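You operate a simulated robot arm through the tools that you are given. There is no shell and no other tool. Be economical: measure what you need, move in short steps, check, and stop when the job is done.

You are at the controls of a simulated robot arm. One attempt, no reset.

## Task
Push the green rail into the newel post and peg it.
Fine: the yellow peg goes in the newel's hole and is tapped down to its head with the red mallet; mallet back. Set down upright: red mallet.

The check looks at the end state, three seconds after you hand in, the way a careful person would. Anything else that was tipped, shoved, dropped, spilled or broken makes it a failure.

## Robot
A 7-joint arm with a two-finger parallel gripper, fixed in place. Base frame: the origin is at the foot of the arm, x ahead of it, y to its left, z up; the work surface is at about z = 860. Units: mm, rad, N and s.
With the tool pointing down near the work surface it reaches from about 460 to 920 mm from the base axis. Its first joint turns from -2.007 to 2.007 rad. Payload 3.91 kg.
The TCP is the grasp point between the finger pads, 30 mm short of the fingertips. In the tool frame z runs along the fingers and y along their closing line. Largest opening 110 mm; finger width 20, thickness 10; the body of the gripper, 48 by 112 mm, starts 55 mm behind the TCP.
Orientation is that of the tool frame in the base frame, as a unit quaternion [w, x, y, z]. With the fingers straight down and closing along the base's y, the tool's x points along the base's -x, its y along +y and its z along -z.

## Interface
- The arm moves only by the tool servo_tool. Its argument "increments" is a list that holds one entry, the list of rows, each a list of 7 numbers: the closure in counts, from 0 (fully open) to 255 (shut), then the shift along the tool's x, y, z in units of 250 mm (1.0 is 250 mm), then the turn, a rotation vector about the tool's x, y, z in units of 120 degrees (1.0 is 120 degrees). In form: [[[grip, tx, ty, tz, ax, ay, az], ...]]. A call has 1 to 20 rows; each row is the pose to reach, as a shift and turn from the pose commanded when the call began, along the tool's axes at that moment. A call with a number of a shift or a turn outside -1 to 1 is refused whole. Each row takes 0.2 s and may step no farther than 50 mm and 0.15 rad from the row before; otherwise, or with a gripper value out of range, the whole call is refused. A pose out of reach is approached as far as the arm can. The call stops where the force on the tool passes 40 N (or 10 N more than at its start, if that is more) or the arm is blocked; 0.2 s more then pass. Each finger travels about 153 mm/s and halts on what it meets, pressing with about 29 N; the grip force reading is that of the motor and also rises with nothing between the fingers. The clock runs only during rows and for 0.2 s after the last one: add rows that repeat a pose to give the fingers time. It gives the time, the measured TCP pose, the force on the tool (base axes), the opening and the grip force at its end, in the units of the frame above (readings bear some noise), with the torque about the TCP (base axes, N m) and any sound that the robot's microphone picked up.
- Cameras (640 x 400 px; columns grow to the right, rows downward): "scene" is fixed at [404.3, 504.3, 1624.8]; the picture's right is [-1.00, 0.02, 0.00], its down [0.01, 0.82, -0.57] and it looks along [-0.01, -0.57, -0.82] (base axes); focal length 262 px, centre (320, 200). "wrist" rides on the gripper at [72, 17, -103] in the tool frame; the picture's right is [-0.23, 0.97, 0.00], its down [-0.76, -0.18, -0.62] and it looks along [-0.61, -0.14, 0.78] (tool axes); focal length 222 px, centre (320, 200). There is no depth. A picture from a camera that has moved, and an enlarged one, comes with that camera's place and axes in the base frame and with its lens. The place of the scene camera against the robot may be out by one fixed shift of up to 12 mm in any direction.
- capture(camera): a new picture of that camera. It takes no simulated time.
- move_column(by): slides the trunk up (or, below 0, down) by that many mm; the arm rides with it, the base frame stays. It gives what a move gives, with no picture.
- inspect(camera, box): a new picture of the part [left, top, right, bottom] of that camera's present view, enlarged. It takes no simulated time.
- close_job(): hands the job in; it is judged then, once.

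Go step by step. Nothing tells you positions but the pictures and the camera data: compare them with the known pose of the tool, close in by small moves and look again before you grip or let go. The budget is 120 turns and 76 pictures, counting those below and the enlarged ones. Unless the task says otherwise, let go and move clear before handing in, and close with one line.

The tools are called after ">>>" as a command line: name --argument value ..., lists and objects as JSON in quotes. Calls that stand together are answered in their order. servo_tool: Moves the arm, as the interface text tells. Its arguments: {"type":"object","properties":{"increments":{"type":"array","items":{"type":"array","items":{"type":"array","items":{"type":"number"}}}}},"required":["increments"]} The other tools are called the same way: move_column (by) slides the trunk up or down; capture (camera) takes a picture; inspect (camera, box) takes an enlarged picture of a part of a camera's view; close_job () hands the job in.

At the start:

```text
t: 0.0
eef_pos: [329.2, 355.9, 1426.5]
tool_rot: [0.001, 0.0, 1.0, 0.0]
force: [-0.4, -0.4, 0.9]
wrist_torque: [0.0, 0.02, 0.04]
opening: 110.0
grip_force: 0.1
trunk travel left (down, up): [-825.0, 165.0]
```

scene: 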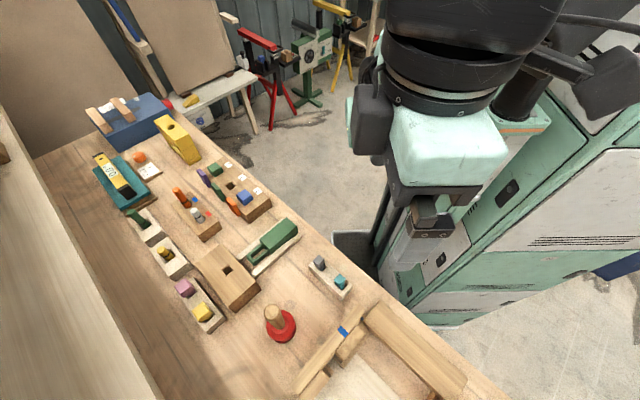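
wrist: 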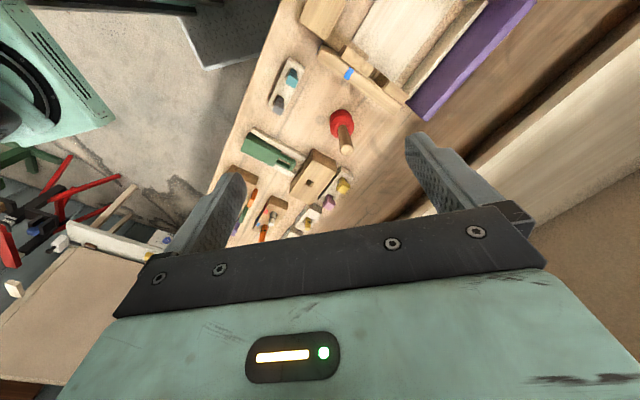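

I see a bench with a newel post (wooden block with a hole), a green rail beside it, a red mallet standing on its head, and trays of pegs. I'll enlarge the scene first.

>>> inspect --camera "scene" --box '[120, 180, 360, 350]'

>>> inspect --camera "wrist" --box '[220, 60, 380, 260]'

>>> inspect --camera "scene" --box '[230, 210, 310, 280]'

```text
2.35 times, centred on (240, 265) of scene
camera zoom: at [404.3, 504.3, 1624.8], right [-1.0, 0.02, 0.0], down [0.01, 0.82, -0.57], along [-0.01, -0.57, -0.82], focal length 616 px, centre (508, 47)
```

zoom: 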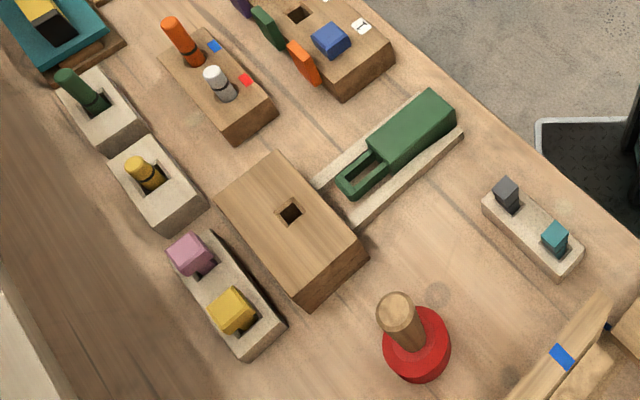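

```text
2.00 times, centred on (300, 160) of wrist
camera zoom: at [258.4, 375.0, 1530.0], right [0.23, 0.97, 0.0], down [0.76, -0.18, 0.62], along [0.61, -0.14, -0.78], focal length 444 px, centre (360, 280)
```

zoom: 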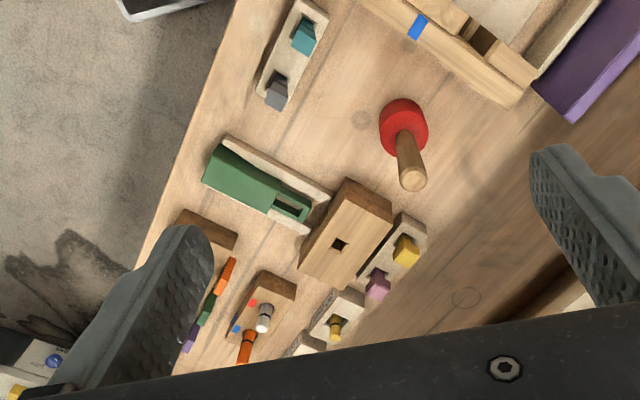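

```text
5.71 times, centred on (270, 245) of scene
camera zoom: at [404.3, 504.3, 1624.8], right [-1.0, 0.02, 0.0], down [0.01, 0.82, -0.57], along [-0.01, -0.57, -0.82], focal length 1496 px, centre (606, -57)
```

zoom: 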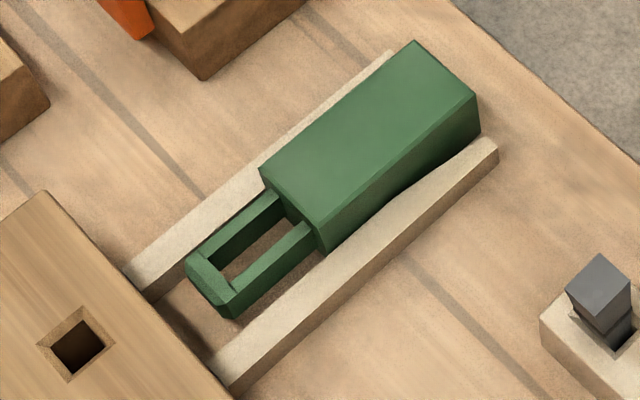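

The newel (square hole) is near (655,245), the rail near (520,140) pointing at it, and the mallet near (502,384) handle-up. I lower the trunk and look from closer.

>>> move_column --by -250

>>> capture --camera "wrist"

```text
t: 2.6
eef_pos: [330.2, 356.8, 1176.9]
tool_rot: [0.001, -0.001, 1.0, 0.0]
force: [0.7, 0.2, 1.2]
wrist_torque: [0.01, -0.01, 0.04]
opening: 110.1
grip_force: 0.0
trunk travel left (down, up): [-575.0, 415.0]
```

```text
70 pictures are left
camera wrist: at [258.4, 375.0, 1280.1], right [0.23, 0.97, 0.0], down [0.76, -0.18, 0.62], along [0.61, -0.14, -0.78], focal length 222 px, centre (320, 200)
```

wrist: 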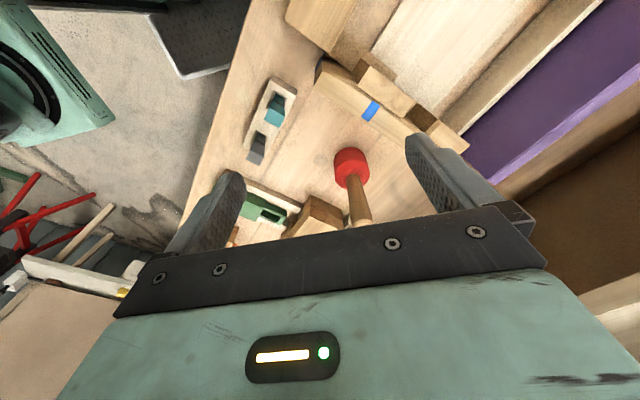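

Heights are safe; I move over the newel at this height for a view.

>>> servo_tool --increments '[[[0, -0.16, -0.096, 0, 0, 0, 0], [0, -0.32, -0.192, 0, 0, 0, 0], [0, -0.48, -0.288, 0, 0, 0, 0], [0, -0.64, -0.384, 0, 0, 0, 0], [0, -0.8, -0.48, 0, 0, 0, 0], [0, -0.96, -0.576, 0, 0, 0, 0]]]'

>>> capture --camera "wrist"

```text
t: 4.0
eef_pos: [567.3, 214.6, 1177.7]
tool_rot: [0.0, -0.001, 1.0, 0.0]
force: [-0.2, -0.1, 0.8]
wrist_torque: [-0.01, -0.02, 0.01]
opening: 110.1
grip_force: 0.0
trunk travel left (down, up): [-575.0, 415.0]
```

```text
69 pictures are left
camera wrist: at [495.9, 231.0, 1280.6], right [0.23, 0.97, 0.0], down [0.76, -0.18, 0.62], along [0.61, -0.14, -0.78], focal length 222 px, centre (320, 200)
```

wrist: 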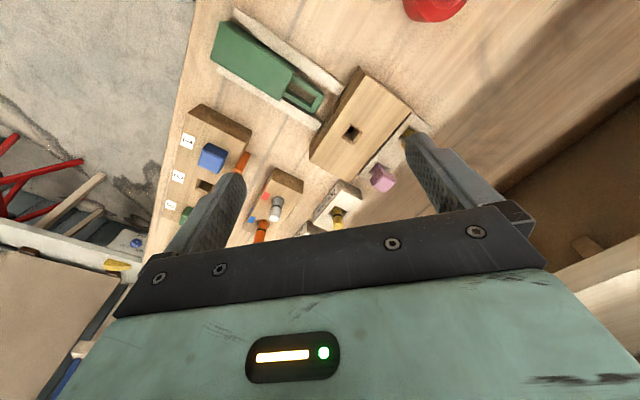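

Good view; I enlarge the rail, newel and pegs.

>>> inspect --camera "wrist" --box '[200, 0, 420, 140]'

>>> inspect --camera "wrist" --box '[290, 110, 430, 230]'

>>> inspect --camera "scene" --box '[150, 235, 230, 335]'

```text
2.86 times, centred on (310, 70) of wrist
camera zoom: at [495.9, 231.0, 1280.6], right [0.23, 0.97, 0.0], down [0.76, -0.18, 0.62], along [0.61, -0.14, -0.78], focal length 635 px, centre (349, 571)
```

zoom: 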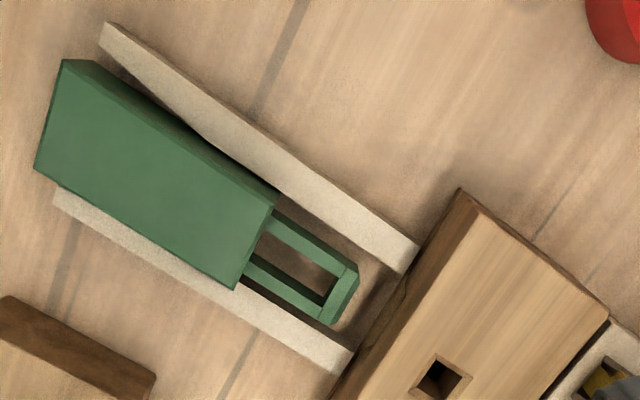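

```text
3.33 times, centred on (360, 170) of wrist
camera zoom: at [495.9, 231.0, 1280.6], right [0.23, 0.97, 0.0], down [0.76, -0.18, 0.62], along [0.61, -0.14, -0.78], focal length 740 px, centre (187, 300)
```

zoom: 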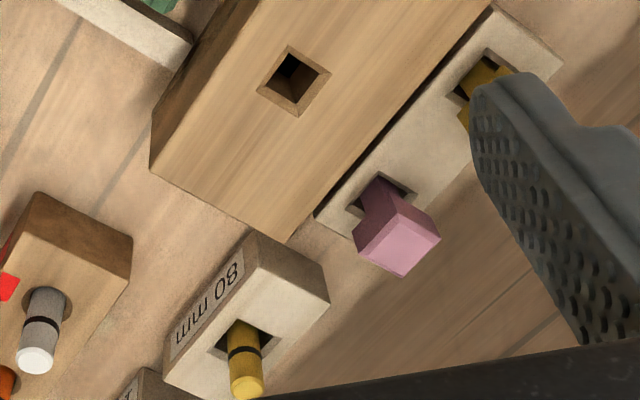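

```text
4.00 times, centred on (190, 285) of scene
camera zoom: at [404.3, 504.3, 1624.8], right [-1.0, 0.02, 0.0], down [0.01, 0.82, -0.57], along [-0.01, -0.57, -0.82], focal length 1047 px, centre (840, -140)
```

zoom: 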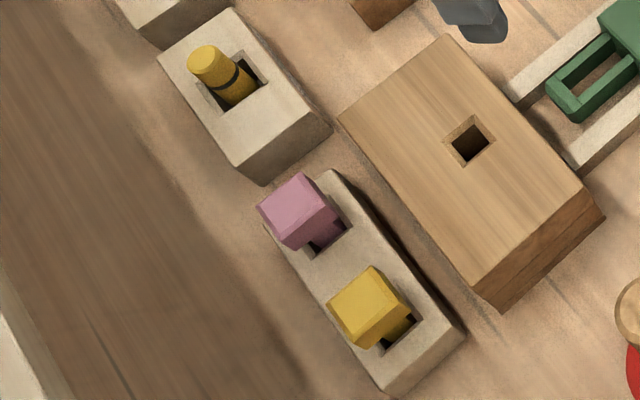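

Triangulated: newel hole ≈(648,250,933), rail body ≈110×47 mm with top ≈908, axis at 45° (x−y≈396), rear face centre ≈(483,88). I turn the gripper −45° and go above the place just behind the rail, with the fingers shut.

>>> servo_tool --increments '[[[255, 0.065, -0.093, 0, 0, 0, -0.0625], [255, 0.13, -0.187, 0, 0, 0, -0.125], [255, 0.195, -0.28, 0, 0, 0, -0.1875], [255, 0.26, -0.373, 0, 0, 0, -0.25], [255, 0.325, -0.467, 0, 0, 0, -0.3125], [255, 0.389, -0.56, 0, 0, 0, -0.375], [255, 0.389, -0.56, 0, 0, 0, -0.375]]]'

>>> capture --camera "wrist"

>>> capture --camera "scene"

```text
t: 5.6
eef_pos: [470.3, 73.2, 1177.4]
tool_rot: [0.0, -0.384, 0.923, 0.0]
force: [0.0, -0.6, -0.2]
wrist_torque: [0.03, 0.0, -0.02]
opening: 0.0
grip_force: 29.2
trunk travel left (down, up): [-575.0, 415.0]
```

```text
65 pictures are left
camera wrist: at [409.6, 36.0, 1279.7], right [-0.53, 0.85, 0.0], down [0.66, 0.41, 0.62], along [0.53, 0.33, -0.78], focal length 222 px, centre (320, 200)
```

wrist: 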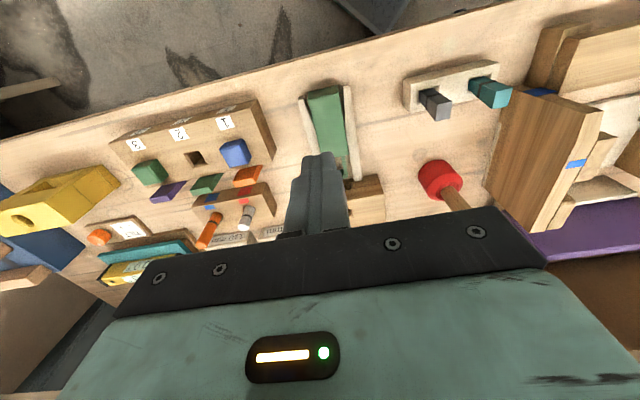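

```text
64 pictures are left
```

scene: 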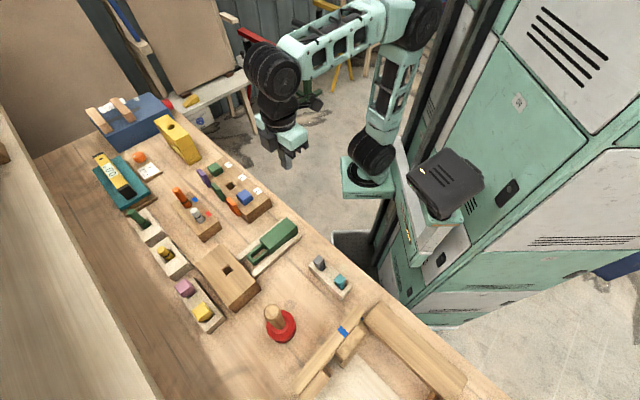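

>>> inspect --camera "wrist" --box '[260, 60, 400, 200]'

```text
2.86 times, centred on (330, 130) of wrist
camera zoom: at [409.6, 36.0, 1279.7], right [-0.53, 0.85, 0.0], down [0.66, 0.41, 0.62], along [0.53, 0.33, -0.78], focal length 635 px, centre (291, 400)
```

zoom: 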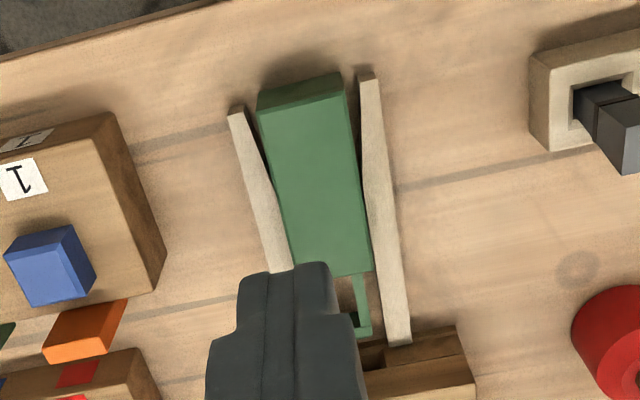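

The rear face is confirmed at s≈404 mm (the 45° direction), and I'm at 384. I descend most of the way.

>>> servo_tool --increments '[[[255, 0, 0.007, 0.18, 0, 0, 0], [255, 0, 0.007, 0.36, 0, 0, 0], [255, 0, 0.007, 0.54, 0, 0, 0], [255, 0, 0.007, 0.72, 0, 0, 0], [255, 0, 0.007, 0.9, 0, 0, 0], [255, 0, 0.007, 0.9, 0, 0, 0]]]'

>>> inspect --camera "wrist" --box '[220, 40, 420, 200]'

>>> inspect --camera "scene" --box '[200, 170, 380, 310]'

```text
t: 7.0
eef_pos: [470.9, 74.4, 949.7]
tool_rot: [0.0, -0.382, 0.924, 0.0]
force: [0.1, -0.7, -0.4]
wrist_torque: [0.02, -0.02, -0.01]
opening: 0.3
grip_force: 29.5
trunk travel left (down, up): [-575.0, 415.0]
```

```text
2.50 times, centred on (320, 120) of wrist
camera zoom: at [409.2, 37.3, 1052.6], right [-0.53, 0.85, 0.0], down [0.66, 0.41, 0.62], along [0.53, 0.33, -0.78], focal length 555 px, centre (320, 400)
```

zoom: 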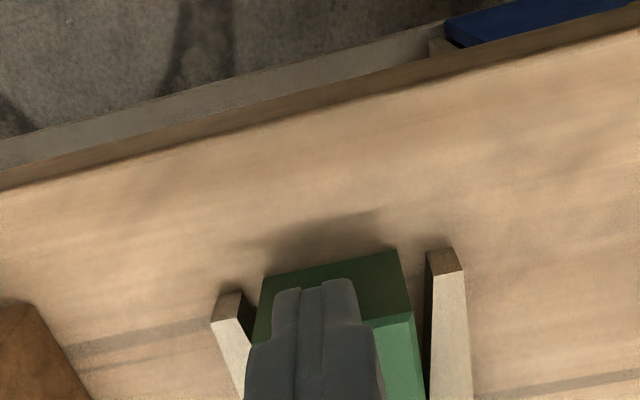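

```text
2.86 times, centred on (290, 240) of scene
camera zoom: at [404.3, 504.3, 1624.8], right [-1.0, 0.02, 0.0], down [0.01, 0.82, -0.57], along [-0.01, -0.57, -0.82], focal length 748 px, centre (406, 86)
```

zoom: 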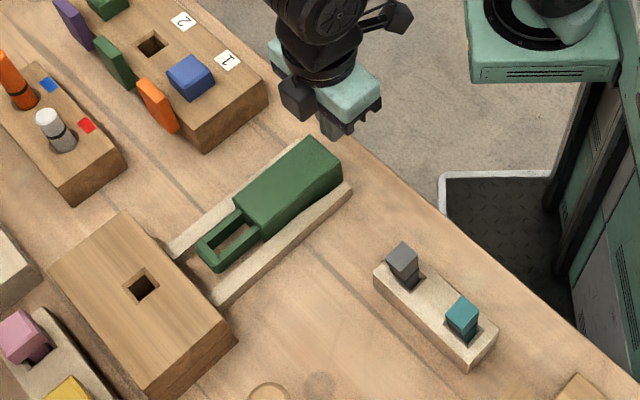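

Fingers sit just behind the rear face. I go down to TCP z≈902.

>>> servo_tool --increments '[[[255, 0, 0, 0.08, 0, 0, 0], [255, 0, 0, 0.15, 0, 0, 0], [255, 0, 0, 0.19, 0, 0, 0], [255, 0, 0, 0.19, 0, 0, 0]]]'

>>> inspect --camera "wrist" --box '[220, 60, 420, 200]'

```text
t: 8.0
eef_pos: [472.2, 74.5, 903.5]
tool_rot: [0.001, -0.383, 0.924, -0.001]
force: [0.8, 0.4, 0.5]
wrist_torque: [-0.01, -0.02, -0.01]
opening: 0.0
grip_force: 29.4
trunk travel left (down, up): [-575.0, 415.0]
```

```text
2.86 times, centred on (320, 130) of wrist
camera zoom: at [409.0, 36.5, 1006.4], right [-0.53, 0.85, 0.0], down [0.66, 0.41, 0.62], along [0.53, 0.33, -0.78], focal length 635 px, centre (320, 400)
```

zoom: 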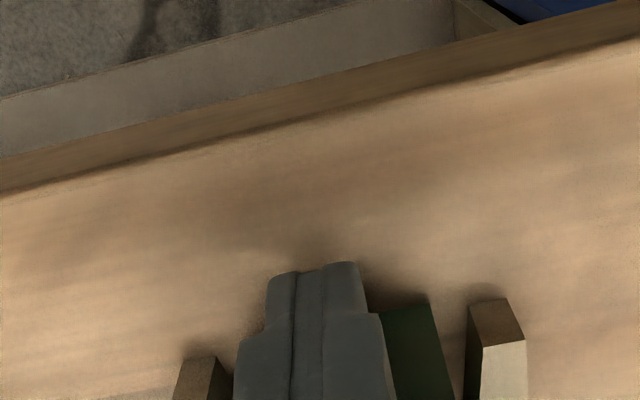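

No contact yet; now I push gently forward along tool −x by 60 mm.

>>> servo_tool --increments '[[[255, -0.02, 0, 0, 0, 0, 0], [255, -0.04, 0, 0, 0, 0, 0], [255, -0.06, 0, 0, 0, 0, 0], [255, -0.08, 0, 0, 0, 0, 0], [255, -0.1, 0, 0, 0, 0, 0], [255, -0.12, 0, 0, 0, 0, 0], [255, -0.14, 0, 0, 0, 0, 0], [255, -0.16, 0, 0, 0, 0, 0], [255, -0.18, 0, 0, 0, 0, 0], [255, -0.2, 0, 0, 0, 0, 0], [255, -0.22, 0, 0, 0, 0, 0], [255, -0.24, 0, 0, 0, 0, 0]]]'

>>> inspect --camera "scene" --box '[200, 170, 380, 310]'

```text
t: 10.6
eef_pos: [513.5, 115.4, 905.2]
tool_rot: [0.0, -0.382, 0.924, 0.0]
force: [-0.7, -0.3, 0.8]
wrist_torque: [0.0, -0.02, -0.03]
opening: 0.0
grip_force: 28.2
trunk travel left (down, up): [-575.0, 415.0]
```

```text
2.86 times, centred on (290, 240) of scene
camera zoom: at [404.3, 504.3, 1624.8], right [-1.0, 0.02, 0.0], down [0.01, 0.82, -0.57], along [-0.01, -0.57, -0.82], focal length 748 px, centre (406, 86)
```

zoom: 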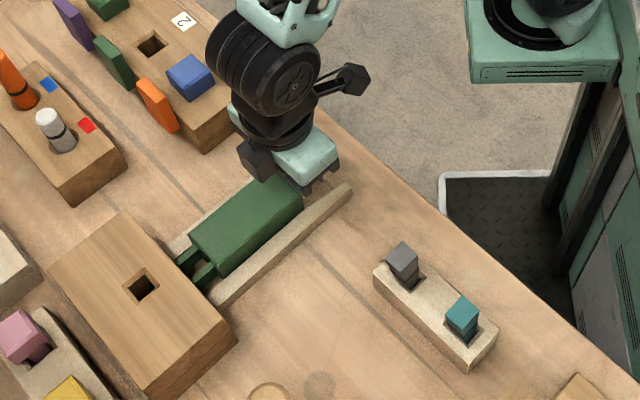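

The tenon is entering the mortise. About 25 mm remain; I keep pushing in small steps until it seats.

>>> servo_tool --increments '[[[255, -0.012, 0, 0, 0, 0, 0], [255, -0.024, 0, 0, 0, 0, 0], [255, -0.036, 0, 0, 0, 0, 0], [255, -0.048, 0, 0, 0, 0, 0], [255, -0.06, 0, 0, 0, 0, 0], [255, -0.072, 0, 0, 0, 0, 0], [255, -0.08, 0, 0, 0, 0, 0], [255, -0.088, 0, 0, 0, 0, 0], [255, -0.096, 0, 0, 0, 0, 0], [255, -0.104, 0, 0, 0, 0, 0], [255, -0.112, 0, 0, 0, 0, 0], [255, -0.12, 0, 0, 0, 0, 0]]]'

>>> inspect --camera "scene" --box '[200, 190, 320, 300]'

```text
t: 13.2
eef_pos: [533.9, 137.0, 903.8]
tool_rot: [-0.001, -0.383, 0.924, -0.001]
force: [-6.0, -5.2, 0.7]
wrist_torque: [0.02, -0.02, 0.0]
opening: 0.0
grip_force: 28.9
trunk travel left (down, up): [-575.0, 415.0]
```

```text
3.64 times, centred on (260, 245) of scene
camera zoom: at [404.3, 504.3, 1624.8], right [-1.0, 0.02, 0.0], down [0.01, 0.82, -0.57], along [-0.01, -0.57, -0.82], focal length 952 px, centre (538, 36)
```

zoom: 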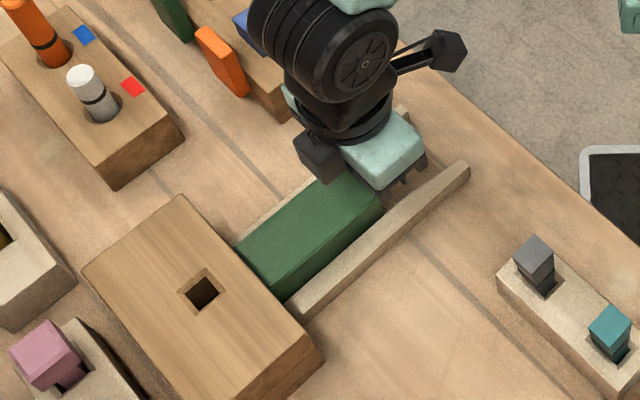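

The shoulder looks nearly at the post, with about 8 N residual. I push a few millimetres more to confirm it is seated.

>>> servo_tool --increments '[[[255, -0.004, 0, 0, 0, 0, 0], [255, -0.008, 0, 0, 0, 0, 0], [255, -0.012, 0, 0, 0, 0, 0], [255, -0.016, 0, 0, 0, 0, 0], [255, -0.02, 0, 0, 0, 0, 0]]]'

>>> inspect --camera "scene" --box '[225, 225, 295, 285]'

```text
t: 14.2
eef_pos: [533.7, 136.7, 903.0]
tool_rot: [-0.007, -0.382, 0.924, -0.003]
force: [-10.9, -9.8, 5.0]
wrist_torque: [0.09, -0.05, 0.02]
opening: 0.1
grip_force: 29.3
trunk travel left (down, up): [-575.0, 415.0]
stopped in row 5: the force on the tool passed its limit at 41 N (the readings are from after the stop); the commanded pose is now the measured one
```

```text
6.67 times, centred on (260, 255) of scene
camera zoom: at [404.3, 504.3, 1624.8], right [-1.0, 0.02, 0.0], down [0.01, 0.82, -0.57], along [-0.01, -0.57, -0.82], focal length 1745 px, centre (720, -167)
```

zoom: 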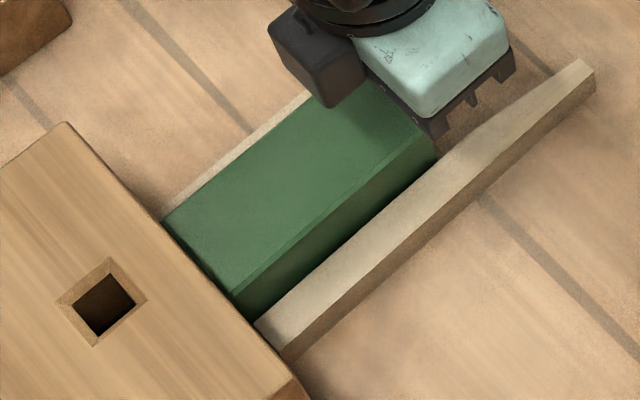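

The rail is seated. I back off, rise, and head toward the yellow square-headed peg beyond the newel.

>>> servo_tool --increments '[[[255, 0.03, 0, 0, 0, 0, 0], [255, 0.06, 0, 0, 0, 0, 0], [255, 0.06, 0, -0.16, 0, 0, 0], [255, 0.06, 0, -0.34, 0, 0, 0], [255, 0.06, 0, -0.52, 0, 0, 0], [255, 0.06, 0, -0.7, 0, 0, 0], [255, -0.12, 0, -0.7, 0, 0, 0], [255, -0.3, 0.02, -0.7, 0, 0, 0], [255, -0.48, 0.04, -0.7, 0, 0, 0], [255, -0.66, 0.06, -0.7, 0, 0, 0], [255, -0.84, 0.08, -0.7, 0, 0, 0], [0, -0.98, 0.1, -0.7, 0, 0, 0], [0, -0.98, 0.1, -0.7, 0, 0, 0], [0, -0.98, 0.1, -0.7, 0, 0, 0]]]'

>>> capture --camera "wrist"

```text
t: 17.2
eef_pos: [695.7, 329.9, 1076.7]
tool_rot: [-0.006, -0.383, 0.924, -0.002]
force: [0.1, -0.5, -0.3]
wrist_torque: [-0.01, 0.02, 0.01]
opening: 110.0
grip_force: 0.0
trunk travel left (down, up): [-575.0, 415.0]
```

```text
56 pictures are left
camera wrist: at [634.1, 292.9, 1179.6], right [-0.53, 0.85, 0.0], down [0.67, 0.42, 0.61], along [0.52, 0.32, -0.79], focal length 222 px, centre (320, 200)
```

wrist: 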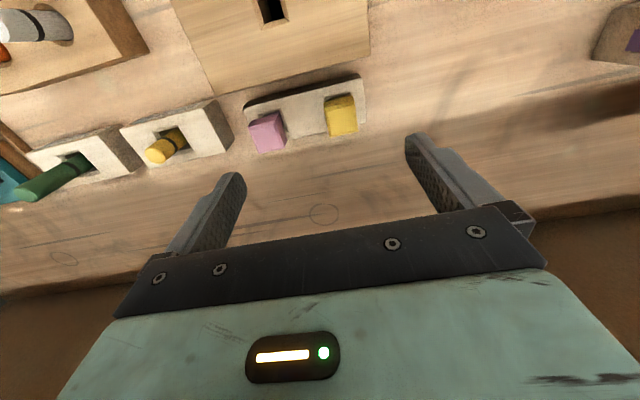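

>>> inspect --camera "wrist" --box '[230, 60, 390, 170]'

>>> inspect --camera "wrist" --box '[200, 0, 380, 110]'

>>> inspect --camera "scene" --box '[170, 260, 240, 340]'

```text
3.64 times, centred on (310, 115) of wrist
camera zoom: at [634.1, 292.9, 1179.6], right [-0.53, 0.85, 0.0], down [0.67, 0.42, 0.61], along [0.52, 0.32, -0.79], focal length 808 px, centre (356, 509)
```

zoom: 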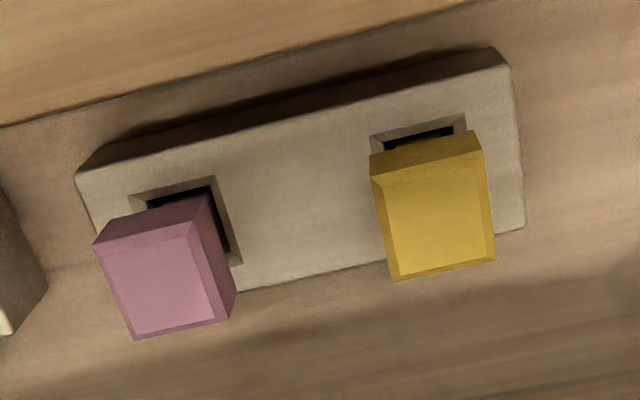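

```text
3.56 times, centred on (290, 55) of wrist
camera zoom: at [634.1, 292.9, 1179.6], right [-0.53, 0.85, 0.0], down [0.67, 0.42, 0.61], along [0.52, 0.32, -0.79], focal length 790 px, centre (427, 716)
```

zoom: 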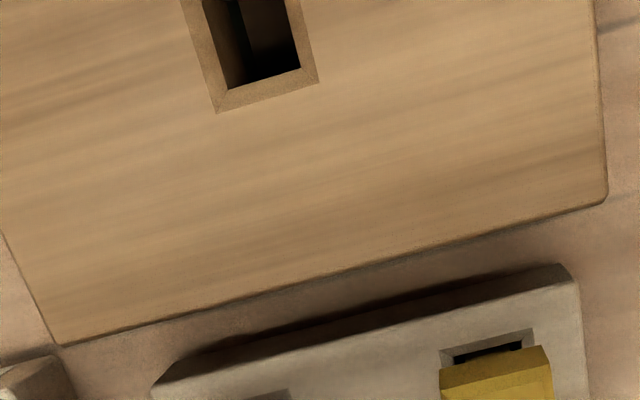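

```text
5.00 times, centred on (205, 300) of scene
camera zoom: at [404.3, 504.3, 1624.8], right [-1.0, 0.02, 0.0], down [0.01, 0.82, -0.57], along [-0.01, -0.57, -0.82], focal length 1309 px, centre (895, -300)
```

zoom: 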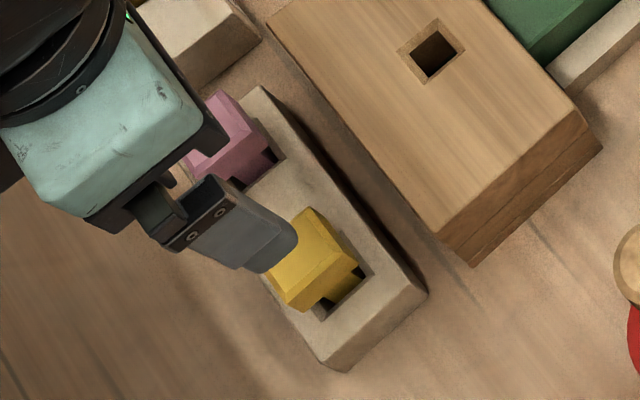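

Yellow head top centre ≈(687,352,~942), head ≈32 mm, bigger than the hole chamfer (≈24 mm), so it seats head-on. I move above it with the fingers part-open and level the tool.

>>> servo_tool --increments '[[[105, -0.02, 0.044, 0.1, 0, -0.003, 0], [105, -0.038, 0.087, 0.2, 0, -0.006, 0], [105, -0.038, 0.087, 0.34, 0, -0.006, 0], [105, -0.038, 0.087, 0.34, 0, -0.006, 0], [105, -0.038, 0.087, 0.34, 0, -0.006, 0]]]'

>>> capture --camera "wrist"

>>> inspect --camera "scene" --box '[170, 260, 240, 340]'

```text
t: 18.4
eef_pos: [684.8, 352.9, 991.5]
tool_rot: [0.0, -0.383, 0.924, 0.0]
force: [0.3, 0.0, -0.4]
wrist_torque: [-0.01, -0.02, -0.02]
opening: 64.6
grip_force: 0.0
trunk travel left (down, up): [-575.0, 415.0]
```

```text
52 pictures are left
camera wrist: at [622.4, 314.9, 1095.1], right [-0.53, 0.85, 0.0], down [0.66, 0.41, 0.62], along [0.53, 0.33, -0.78], focal length 222 px, centre (320, 200)
```

wrist: 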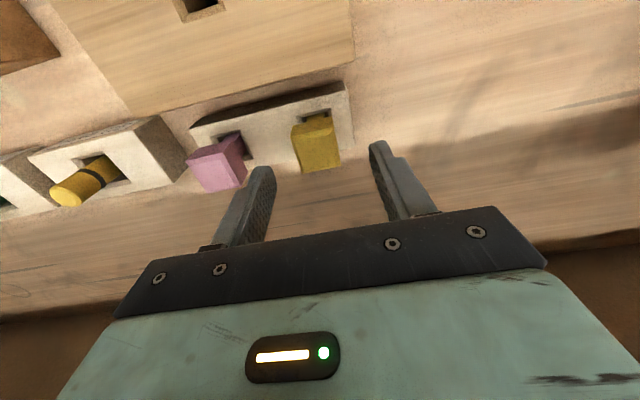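

```text
5.00 times, centred on (205, 300) of scene
camera zoom: at [404.3, 504.3, 1624.8], right [-1.0, 0.02, 0.0], down [0.01, 0.82, -0.57], along [-0.01, -0.57, -0.82], focal length 1309 px, centre (895, -300)
```

zoom: 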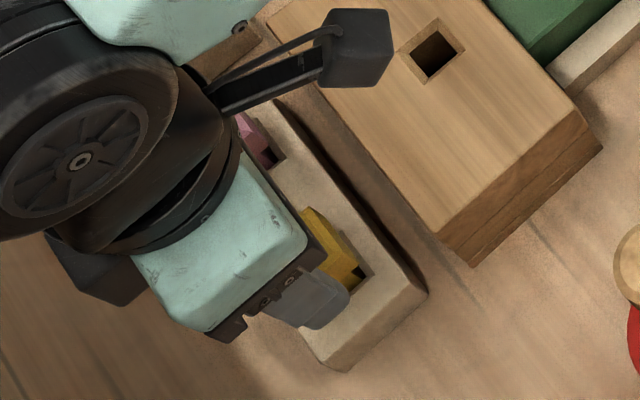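

>>> inspect --camera "wrist" --box '[240, 90, 400, 190]'

```text
4.00 times, centred on (320, 140) of wrist
camera zoom: at [622.4, 314.9, 1095.1], right [-0.53, 0.85, 0.0], down [0.66, 0.41, 0.62], along [0.53, 0.33, -0.78], focal length 888 px, centre (320, 440)
```

zoom: 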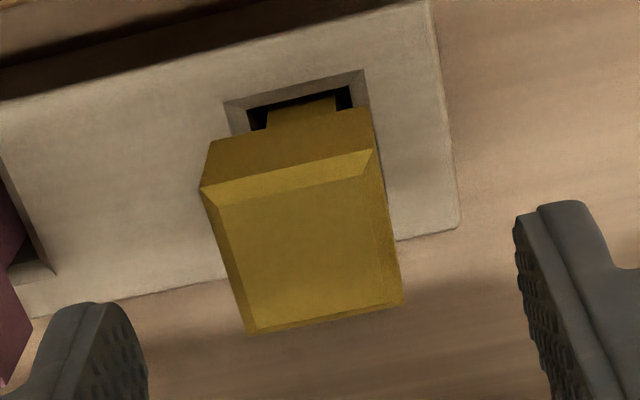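

The head sits 2.4 mm to the −y side of the tool axis; head spans z≈917–942. I shift and descend to z≈935.

>>> servo_tool --increments '[[[105, 0, -0.0096, 0.08, 0, 0, 0], [105, 0, -0.0096, 0.15, 0, 0, 0], [105, 0, -0.0096, 0.2, 0, 0, 0], [105, 0, -0.0096, 0.226, 0, 0, 0], [105, 0, -0.0096, 0.226, 0, 0, 0]]]'

>>> inspect --camera "wrist" --box '[240, 100, 400, 220]'

```text
t: 19.6
eef_pos: [683.9, 350.9, 933.3]
tool_rot: [0.001, -0.383, 0.924, 0.0]
force: [0.5, 0.2, -0.3]
wrist_torque: [0.03, 0.0, 0.03]
opening: 64.5
grip_force: 0.0
trunk travel left (down, up): [-575.0, 415.0]
```

```text
3.33 times, centred on (320, 160) of wrist
camera zoom: at [622.0, 312.2, 1037.0], right [-0.53, 0.85, 0.0], down [0.66, 0.41, 0.62], along [0.53, 0.33, -0.78], focal length 740 px, centre (320, 333)
```

zoom: 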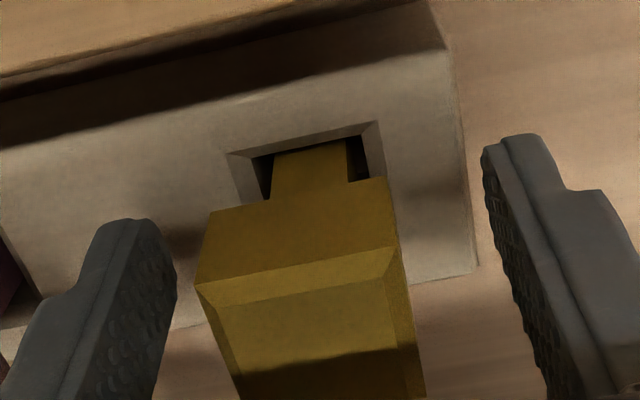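

Well centred. I close on the head.

>>> servo_tool --increments '[[[255, 0, 0, 0, 0, 0, 0], [255, 0, 0, 0, 0, 0, 0], [255, 0, 0, 0, 0, 0, 0]]]'

>>> inspect --camera "wrist" --box '[240, 100, 400, 220]'

```text
t: 20.4
eef_pos: [685.0, 350.1, 934.5]
tool_rot: [0.001, -0.383, 0.924, 0.0]
force: [0.0, -0.3, 0.2]
wrist_torque: [-0.02, 0.05, -0.01]
opening: 31.1
grip_force: 28.8
trunk travel left (down, up): [-575.0, 415.0]
```

```text
3.33 times, centred on (320, 160) of wrist
camera zoom: at [622.0, 312.2, 1037.1], right [-0.53, 0.85, 0.0], down [0.66, 0.41, 0.62], along [0.53, 0.33, -0.78], focal length 740 px, centre (320, 333)
```

zoom: 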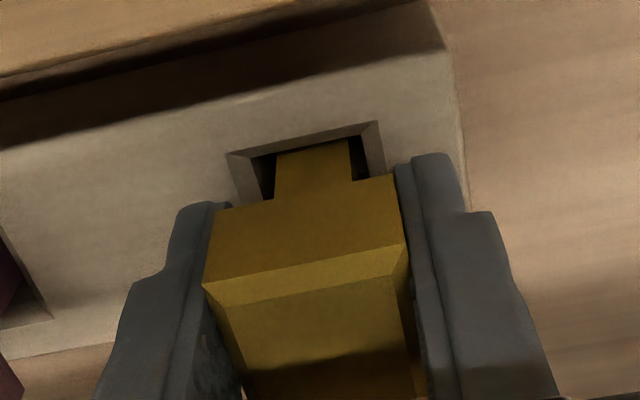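

Gripped at 31 mm. I lift straight up 160 mm.

>>> servo_tool --increments '[[[255, 0, 0, -0.04, 0, 0, 0], [255, 0, 0, -0.12, 0, 0, 0], [255, 0, 0, -0.24, 0, 0, 0], [255, 0, 0, -0.36, 0, 0, 0], [255, 0, 0, -0.48, 0, 0, 0], [255, 0, 0, -0.64, 0, 0, 0], [255, 0, 0, -0.64, 0, 0, 0]]]'

>>> capture --camera "wrist"

>>> inspect --camera "scene" --box '[150, 200, 290, 330]'

```text
t: 22.0
eef_pos: [682.0, 349.6, 1093.5]
tool_rot: [0.0, -0.383, 0.924, 0.0]
force: [-0.1, 0.0, -0.7]
wrist_torque: [-0.01, -0.02, 0.01]
opening: 31.2
grip_force: 29.4
out of reach, approached as far as the arm can: row 6
trunk travel left (down, up): [-575.0, 415.0]
```

```text
47 pictures are left
camera wrist: at [619.8, 311.6, 1195.9], right [-0.53, 0.85, 0.0], down [0.66, 0.41, 0.62], along [0.53, 0.33, -0.78], focal length 222 px, centre (320, 200)
```

wrist: 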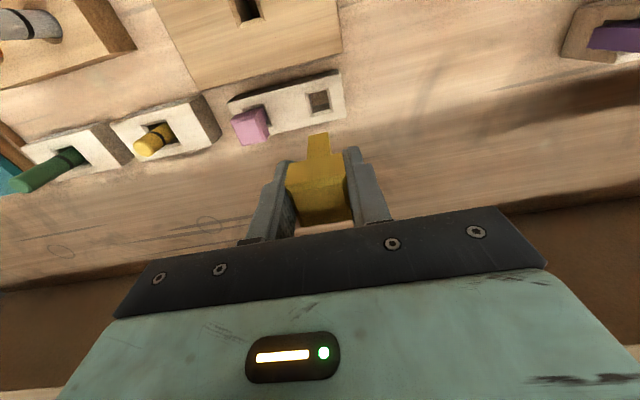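

```text
3.08 times, centred on (220, 265) of scene
camera zoom: at [404.3, 504.3, 1624.8], right [-1.0, 0.02, 0.0], down [0.01, 0.82, -0.57], along [-0.01, -0.57, -0.82], focal length 806 px, centre (628, 0)
```

zoom: 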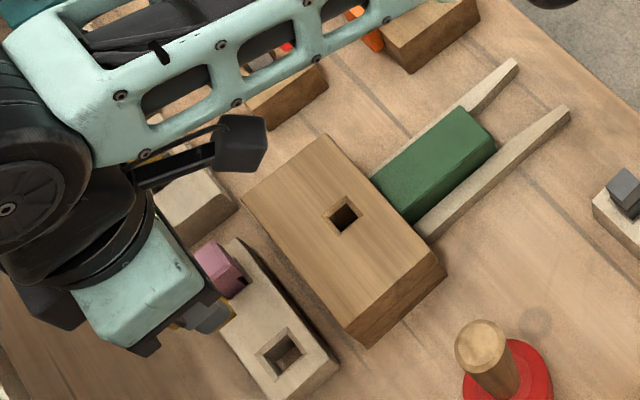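

>>> inspect --camera "wrist" --box '[270, 110, 370, 220]'

```text
3.64 times, centred on (320, 165) of wrist
camera zoom: at [619.8, 311.6, 1195.9], right [-0.53, 0.85, 0.0], down [0.66, 0.41, 0.62], along [0.53, 0.33, -0.78], focal length 808 px, centre (320, 327)
```

zoom: 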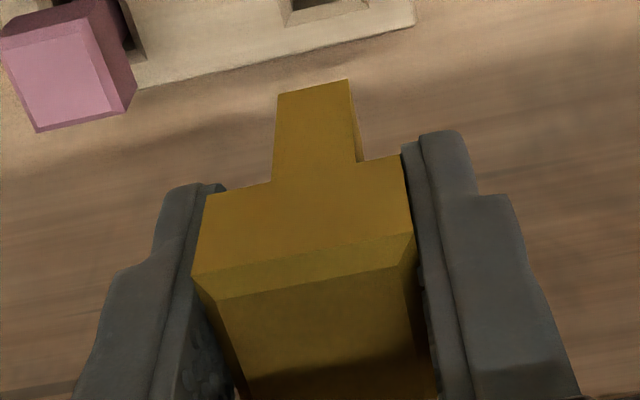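

The shank is about 40 mm long and 14.5 mm wide, tip 57 mm below the TCP. I carry it above the newel hole, keeping ~40 mm clearance.

>>> servo_tool --increments '[[[255, 0.1, -0.05, 0, 0, 0, 0], [255, 0.2, -0.1, 0, 0, 0, 0], [255, 0.3, -0.146, 0, 0, 0, 0], [255, 0.378, -0.186, 0.05, 0, 0, 0], [255, 0.378, -0.186, 0.2, 0, 0, 0], [255, 0.378, -0.186, 0.22, 0, 0, 0], [255, 0.378, -0.186, 0.22, 0, 0, 0]]]'

>>> inspect --camera "wrist" --box '[240, 80, 400, 200]'

>>> inspect --camera "scene" --box '[180, 200, 300, 320]'

```text
t: 23.6
eef_pos: [652.1, 250.1, 1038.3]
tool_rot: [0.002, -0.383, 0.924, 0.001]
force: [-0.2, 0.6, -0.5]
wrist_torque: [0.0, 0.01, 0.01]
opening: 31.3
grip_force: 29.0
trunk travel left (down, up): [-575.0, 415.0]
```

```text
3.33 times, centred on (320, 140) of wrist
camera zoom: at [588.9, 212.0, 1142.1], right [-0.53, 0.85, 0.0], down [0.66, 0.41, 0.62], along [0.53, 0.33, -0.78], focal length 740 px, centre (320, 400)
```

zoom: 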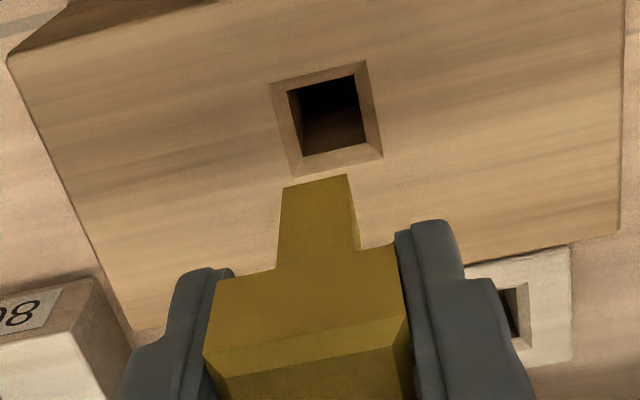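

```text
3.33 times, centred on (240, 260) of scene
camera zoom: at [404.3, 504.3, 1624.8], right [-1.0, 0.02, 0.0], down [0.01, 0.82, -0.57], along [-0.01, -0.57, -0.82], focal length 873 px, centre (587, 0)
```

zoom: 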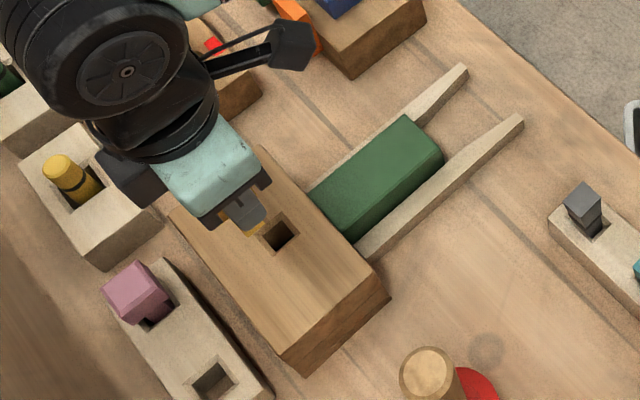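

The hole is offset ~(+4.8, +2.4) mm in tool x/y from the shank. I correct and lower until the tip is ~10 mm above the newel.

>>> servo_tool --increments '[[[255, 0.019, 0.0096, 0, 0, 0, 0], [255, 0.019, 0.0096, 0.08, 0, 0, 0], [255, 0.019, 0.0096, 0.15, 0, 0, 0], [255, 0.019, 0.0096, 0.15, 0, 0, 0]]]'

>>> inspect --camera "wrist" --box '[270, 90, 370, 170]'

>>> inspect --camera "scene" --box '[200, 240, 270, 300]'

```text
t: 24.6
eef_pos: [645.1, 245.7, 1001.9]
tool_rot: [0.001, -0.383, 0.924, 0.001]
force: [-4.8, -4.6, 8.8]
wrist_torque: [-0.25, 0.31, 0.0]
opening: 31.4
grip_force: 28.9
trunk travel left (down, up): [-575.0, 415.0]
```

```text
5.00 times, centred on (320, 130) of wrist
camera zoom: at [582.4, 209.0, 1105.3], right [-0.53, 0.85, 0.0], down [0.66, 0.41, 0.62], along [0.53, 0.33, -0.78], focal length 1111 px, centre (320, 550)
```

zoom: 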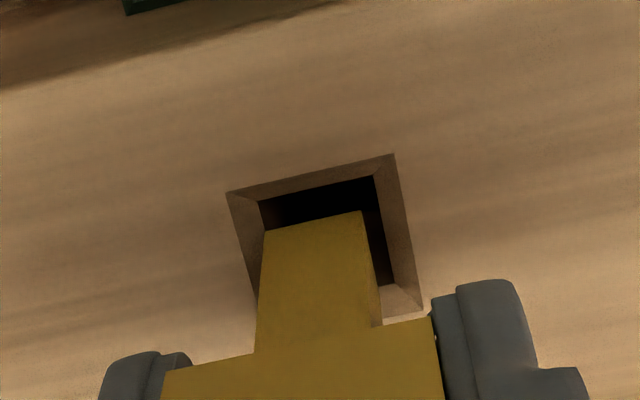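

```text
6.67 times, centred on (235, 270) of scene
camera zoom: at [404.3, 504.3, 1624.8], right [-1.0, 0.02, 0.0], down [0.01, 0.82, -0.57], along [-0.01, -0.57, -0.82], focal length 1745 px, centre (887, -267)
```

zoom: 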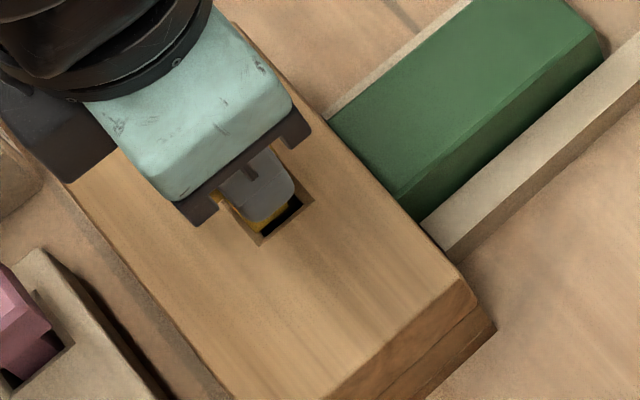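

The tip just touches the far (+s) chamfer, with the shank also ~1.5 mm left. I lift 5 mm, shift +3 mm tool x and +1.5 mm tool y, and look again.

>>> servo_tool --increments '[[[255, 0, 0, -0.02, 0, 0, 0], [255, 0.012, 0.006, -0.02, 0, 0, 0], [255, 0.012, 0.006, -0.02, 0, 0, 0]]]'

>>> inspect --camera "wrist" --box '[270, 90, 370, 170]'

```text
t: 25.4
eef_pos: [642.4, 246.0, 1007.1]
tool_rot: [0.001, -0.382, 0.924, 0.0]
force: [0.6, -0.5, 0.1]
wrist_torque: [0.01, 0.0, -0.02]
opening: 31.1
grip_force: 28.8
trunk travel left (down, up): [-575.0, 415.0]
```

```text
5.00 times, centred on (320, 130) of wrist
camera zoom: at [580.0, 209.5, 1109.0], right [-0.53, 0.85, 0.0], down [0.66, 0.41, 0.62], along [0.53, 0.33, -0.78], focal length 1111 px, centre (320, 550)
```

zoom: 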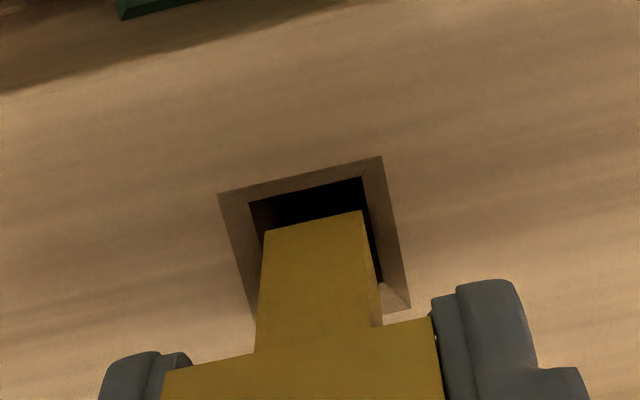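

Now nearly aligned (front gap ≈ centred, ~0.7 mm too far right). I nudge and descend slowly into the hole.

>>> servo_tool --increments '[[[255, 0, -0.0028, 0, 0, 0, 0], [255, 0, -0.0028, 0.012, 0, 0, 0], [255, 0, -0.0028, 0.024, 0, 0, 0], [255, 0, -0.0028, 0.036, 0, 0, 0], [255, 0, -0.0028, 0.048, 0, 0, 0], [255, 0, -0.0028, 0.06, 0, 0, 0]]]'

>>> inspect --camera "wrist" --box '[270, 90, 370, 170]'

```text
t: 26.8
eef_pos: [642.8, 247.7, 991.5]
tool_rot: [0.0, -0.383, 0.924, 0.0]
force: [-4.5, -3.6, 2.9]
wrist_torque: [-0.22, 0.25, 0.02]
opening: 31.1
grip_force: 29.0
trunk travel left (down, up): [-575.0, 415.0]
```

```text
5.00 times, centred on (320, 130) of wrist
camera zoom: at [580.9, 208.7, 1094.8], right [-0.53, 0.85, 0.0], down [0.66, 0.41, 0.62], along [0.53, 0.33, -0.78], focal length 1111 px, centre (320, 550)
```

zoom: 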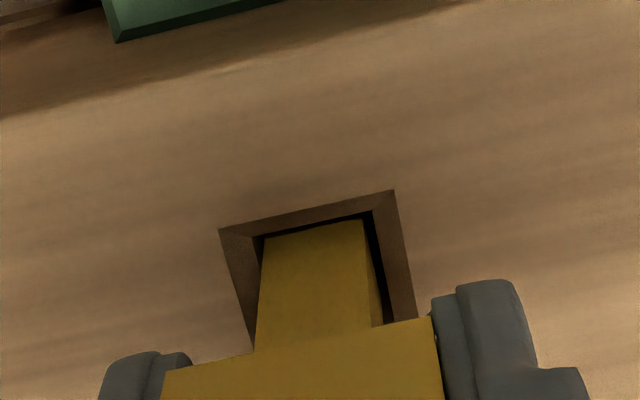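

The tip is inside the hole, rubbing lightly on the far wall. I shift 1 mm back and go down further, stopping before the fingertips reach the newel.

>>> servo_tool --increments '[[[255, 0.004, 0, 0, 0, 0, 0], [255, 0.005, 0, 0.01, 0, 0, 0], [255, 0.005, 0, 0.02, 0, 0, 0], [255, 0.005, 0, 0.03, 0, 0, 0], [255, 0.005, 0, 0.04, 0, 0, 0], [255, 0.005, 0, 0.05, 0, 0, 0]]]'

>>> inspect --camera "wrist" --box '[240, 90, 400, 210]'

```text
t: 28.2
eef_pos: [641.5, 246.9, 978.1]
tool_rot: [0.001, -0.382, 0.924, 0.0]
force: [0.0, -0.2, 0.1]
wrist_torque: [-0.02, -0.01, -0.02]
opening: 31.5
grip_force: 28.7
trunk travel left (down, up): [-575.0, 415.0]
```

```text
3.33 times, centred on (320, 150) of wrist
camera zoom: at [579.4, 207.9, 1082.1], right [-0.53, 0.85, 0.0], down [0.66, 0.41, 0.62], along [0.53, 0.33, -0.78], focal length 740 px, centre (320, 367)
```

zoom: 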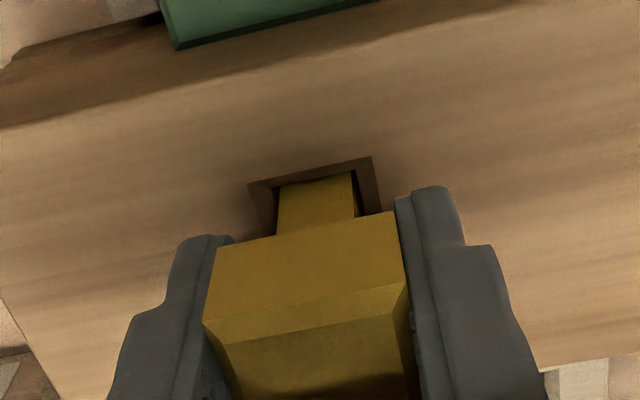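

Free of side force. I go down in 1 mm steps a bit more, watching for contact.

>>> servo_tool --increments '[[[255, 0, 0, 0.005, 0, 0, 0], [255, 0, 0, 0.01, 0, 0, 0], [255, 0, 0, 0.015, 0, 0, 0], [255, 0, 0, 0.02, 0, 0, 0], [255, 0, 0, 0.025, 0, 0, 0], [255, 0, 0, 0.03, 0, 0, 0]]]'

>>> inspect --camera "wrist" --box '[240, 90, 400, 210]'

```text
t: 29.6
eef_pos: [642.0, 245.6, 973.2]
tool_rot: [0.004, -0.383, 0.924, 0.002]
force: [-1.4, -0.9, 22.5]
wrist_torque: [-0.02, 0.0, -0.02]
opening: 31.2
grip_force: 29.1
trunk travel left (down, up): [-575.0, 415.0]
```

```text
3.33 times, centred on (320, 150) of wrist
camera zoom: at [579.1, 208.1, 1076.0], right [-0.53, 0.85, 0.0], down [0.66, 0.41, 0.63], along [0.53, 0.33, -0.78], focal length 740 px, centre (320, 367)
```

zoom: 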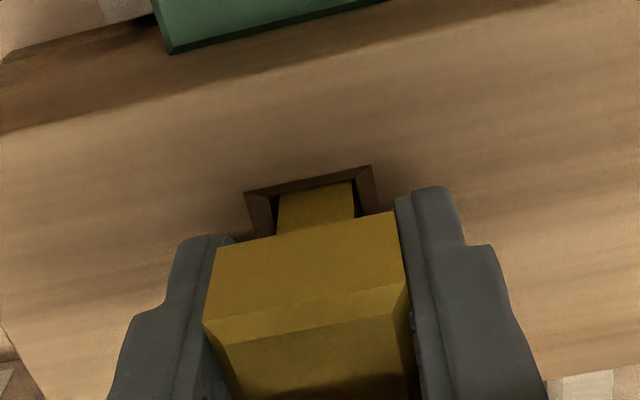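

Vertical force 22 N: probably fingertips on the newel top or the tight section. I ease up 1.5 mm, release and inspect.

>>> servo_tool --increments '[[[255, 0, 0, -0.012, 0, 0, 0], [255, 0, 0, -0.012, 0, 0, 0], [105, 0, 0, -0.012, 0, 0, 0], [105, 0, 0, -0.012, 0, 0, 0], [105, 0, 0, -0.012, 0, 0, 0]]]'

>>> inspect --camera "wrist" --box '[240, 90, 400, 210]'

```text
t: 30.8
eef_pos: [642.3, 246.8, 973.8]
tool_rot: [0.0, -0.383, 0.924, 0.001]
force: [-0.3, -1.0, -0.2]
wrist_torque: [-0.01, 0.01, -0.01]
opening: 65.0
grip_force: 0.1
trunk travel left (down, up): [-575.0, 415.0]
```

```text
3.33 times, centred on (320, 150) of wrist
camera zoom: at [579.6, 208.0, 1077.4], right [-0.53, 0.85, 0.0], down [0.66, 0.41, 0.62], along [0.53, 0.33, -0.78], focal length 740 px, centre (320, 367)
```

zoom: 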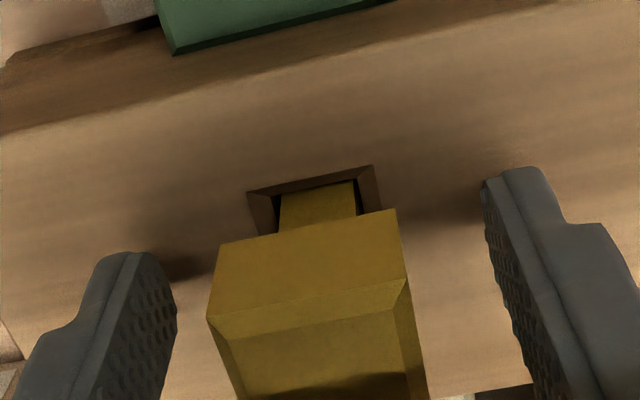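

The peg stands upright in the hole. I rise clear, opening wider, and look at it.

>>> servo_tool --increments '[[[105, 0, 0, -0.1, 0, 0, 0], [105, 0, 0, -0.28, 0, 0, 0], [105, 0, 0, -0.44, 0, 0, 0], [105, 0, 0, -0.44, 0, 0, 0]]]'

>>> inspect --camera "wrist" --box '[240, 60, 400, 180]'

>>> inspect --camera "scene" --box '[200, 230, 320, 350]'

```text
t: 31.8
eef_pos: [643.4, 246.9, 1084.0]
tool_rot: [0.0, -0.382, 0.924, 0.0]
force: [-0.9, -0.6, 0.6]
wrist_torque: [-0.05, 0.02, 0.02]
opening: 64.7
grip_force: 0.0
trunk travel left (down, up): [-575.0, 415.0]
```

```text
3.33 times, centred on (320, 120) of wrist
camera zoom: at [581.1, 208.7, 1188.1], right [-0.53, 0.85, 0.0], down [0.66, 0.41, 0.62], along [0.53, 0.33, -0.78], focal length 740 px, centre (320, 467)
```

zoom: 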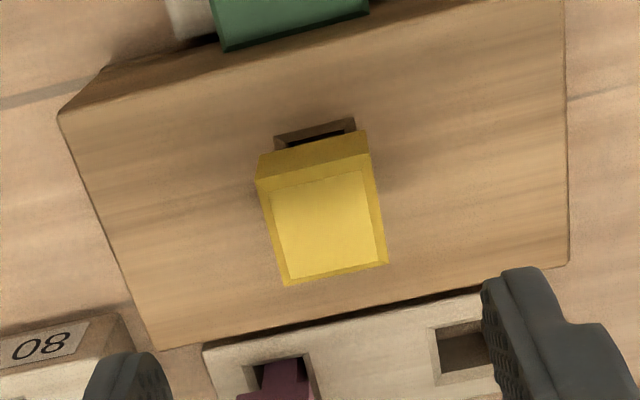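

```text
3.33 times, centred on (260, 290) of scene
camera zoom: at [404.3, 504.3, 1624.8], right [-1.0, 0.02, 0.0], down [0.01, 0.82, -0.57], along [-0.01, -0.57, -0.82], focal length 873 px, centre (520, -100)
```

zoom: 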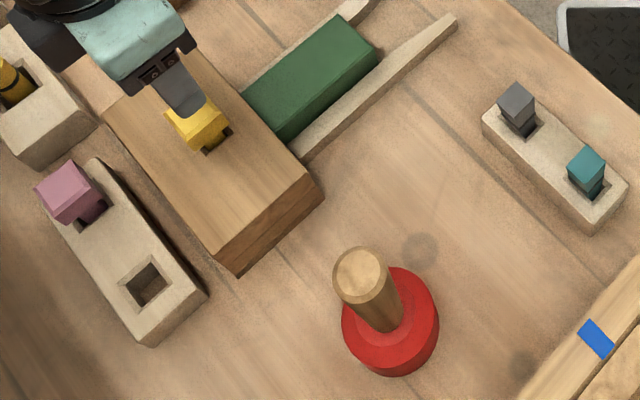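

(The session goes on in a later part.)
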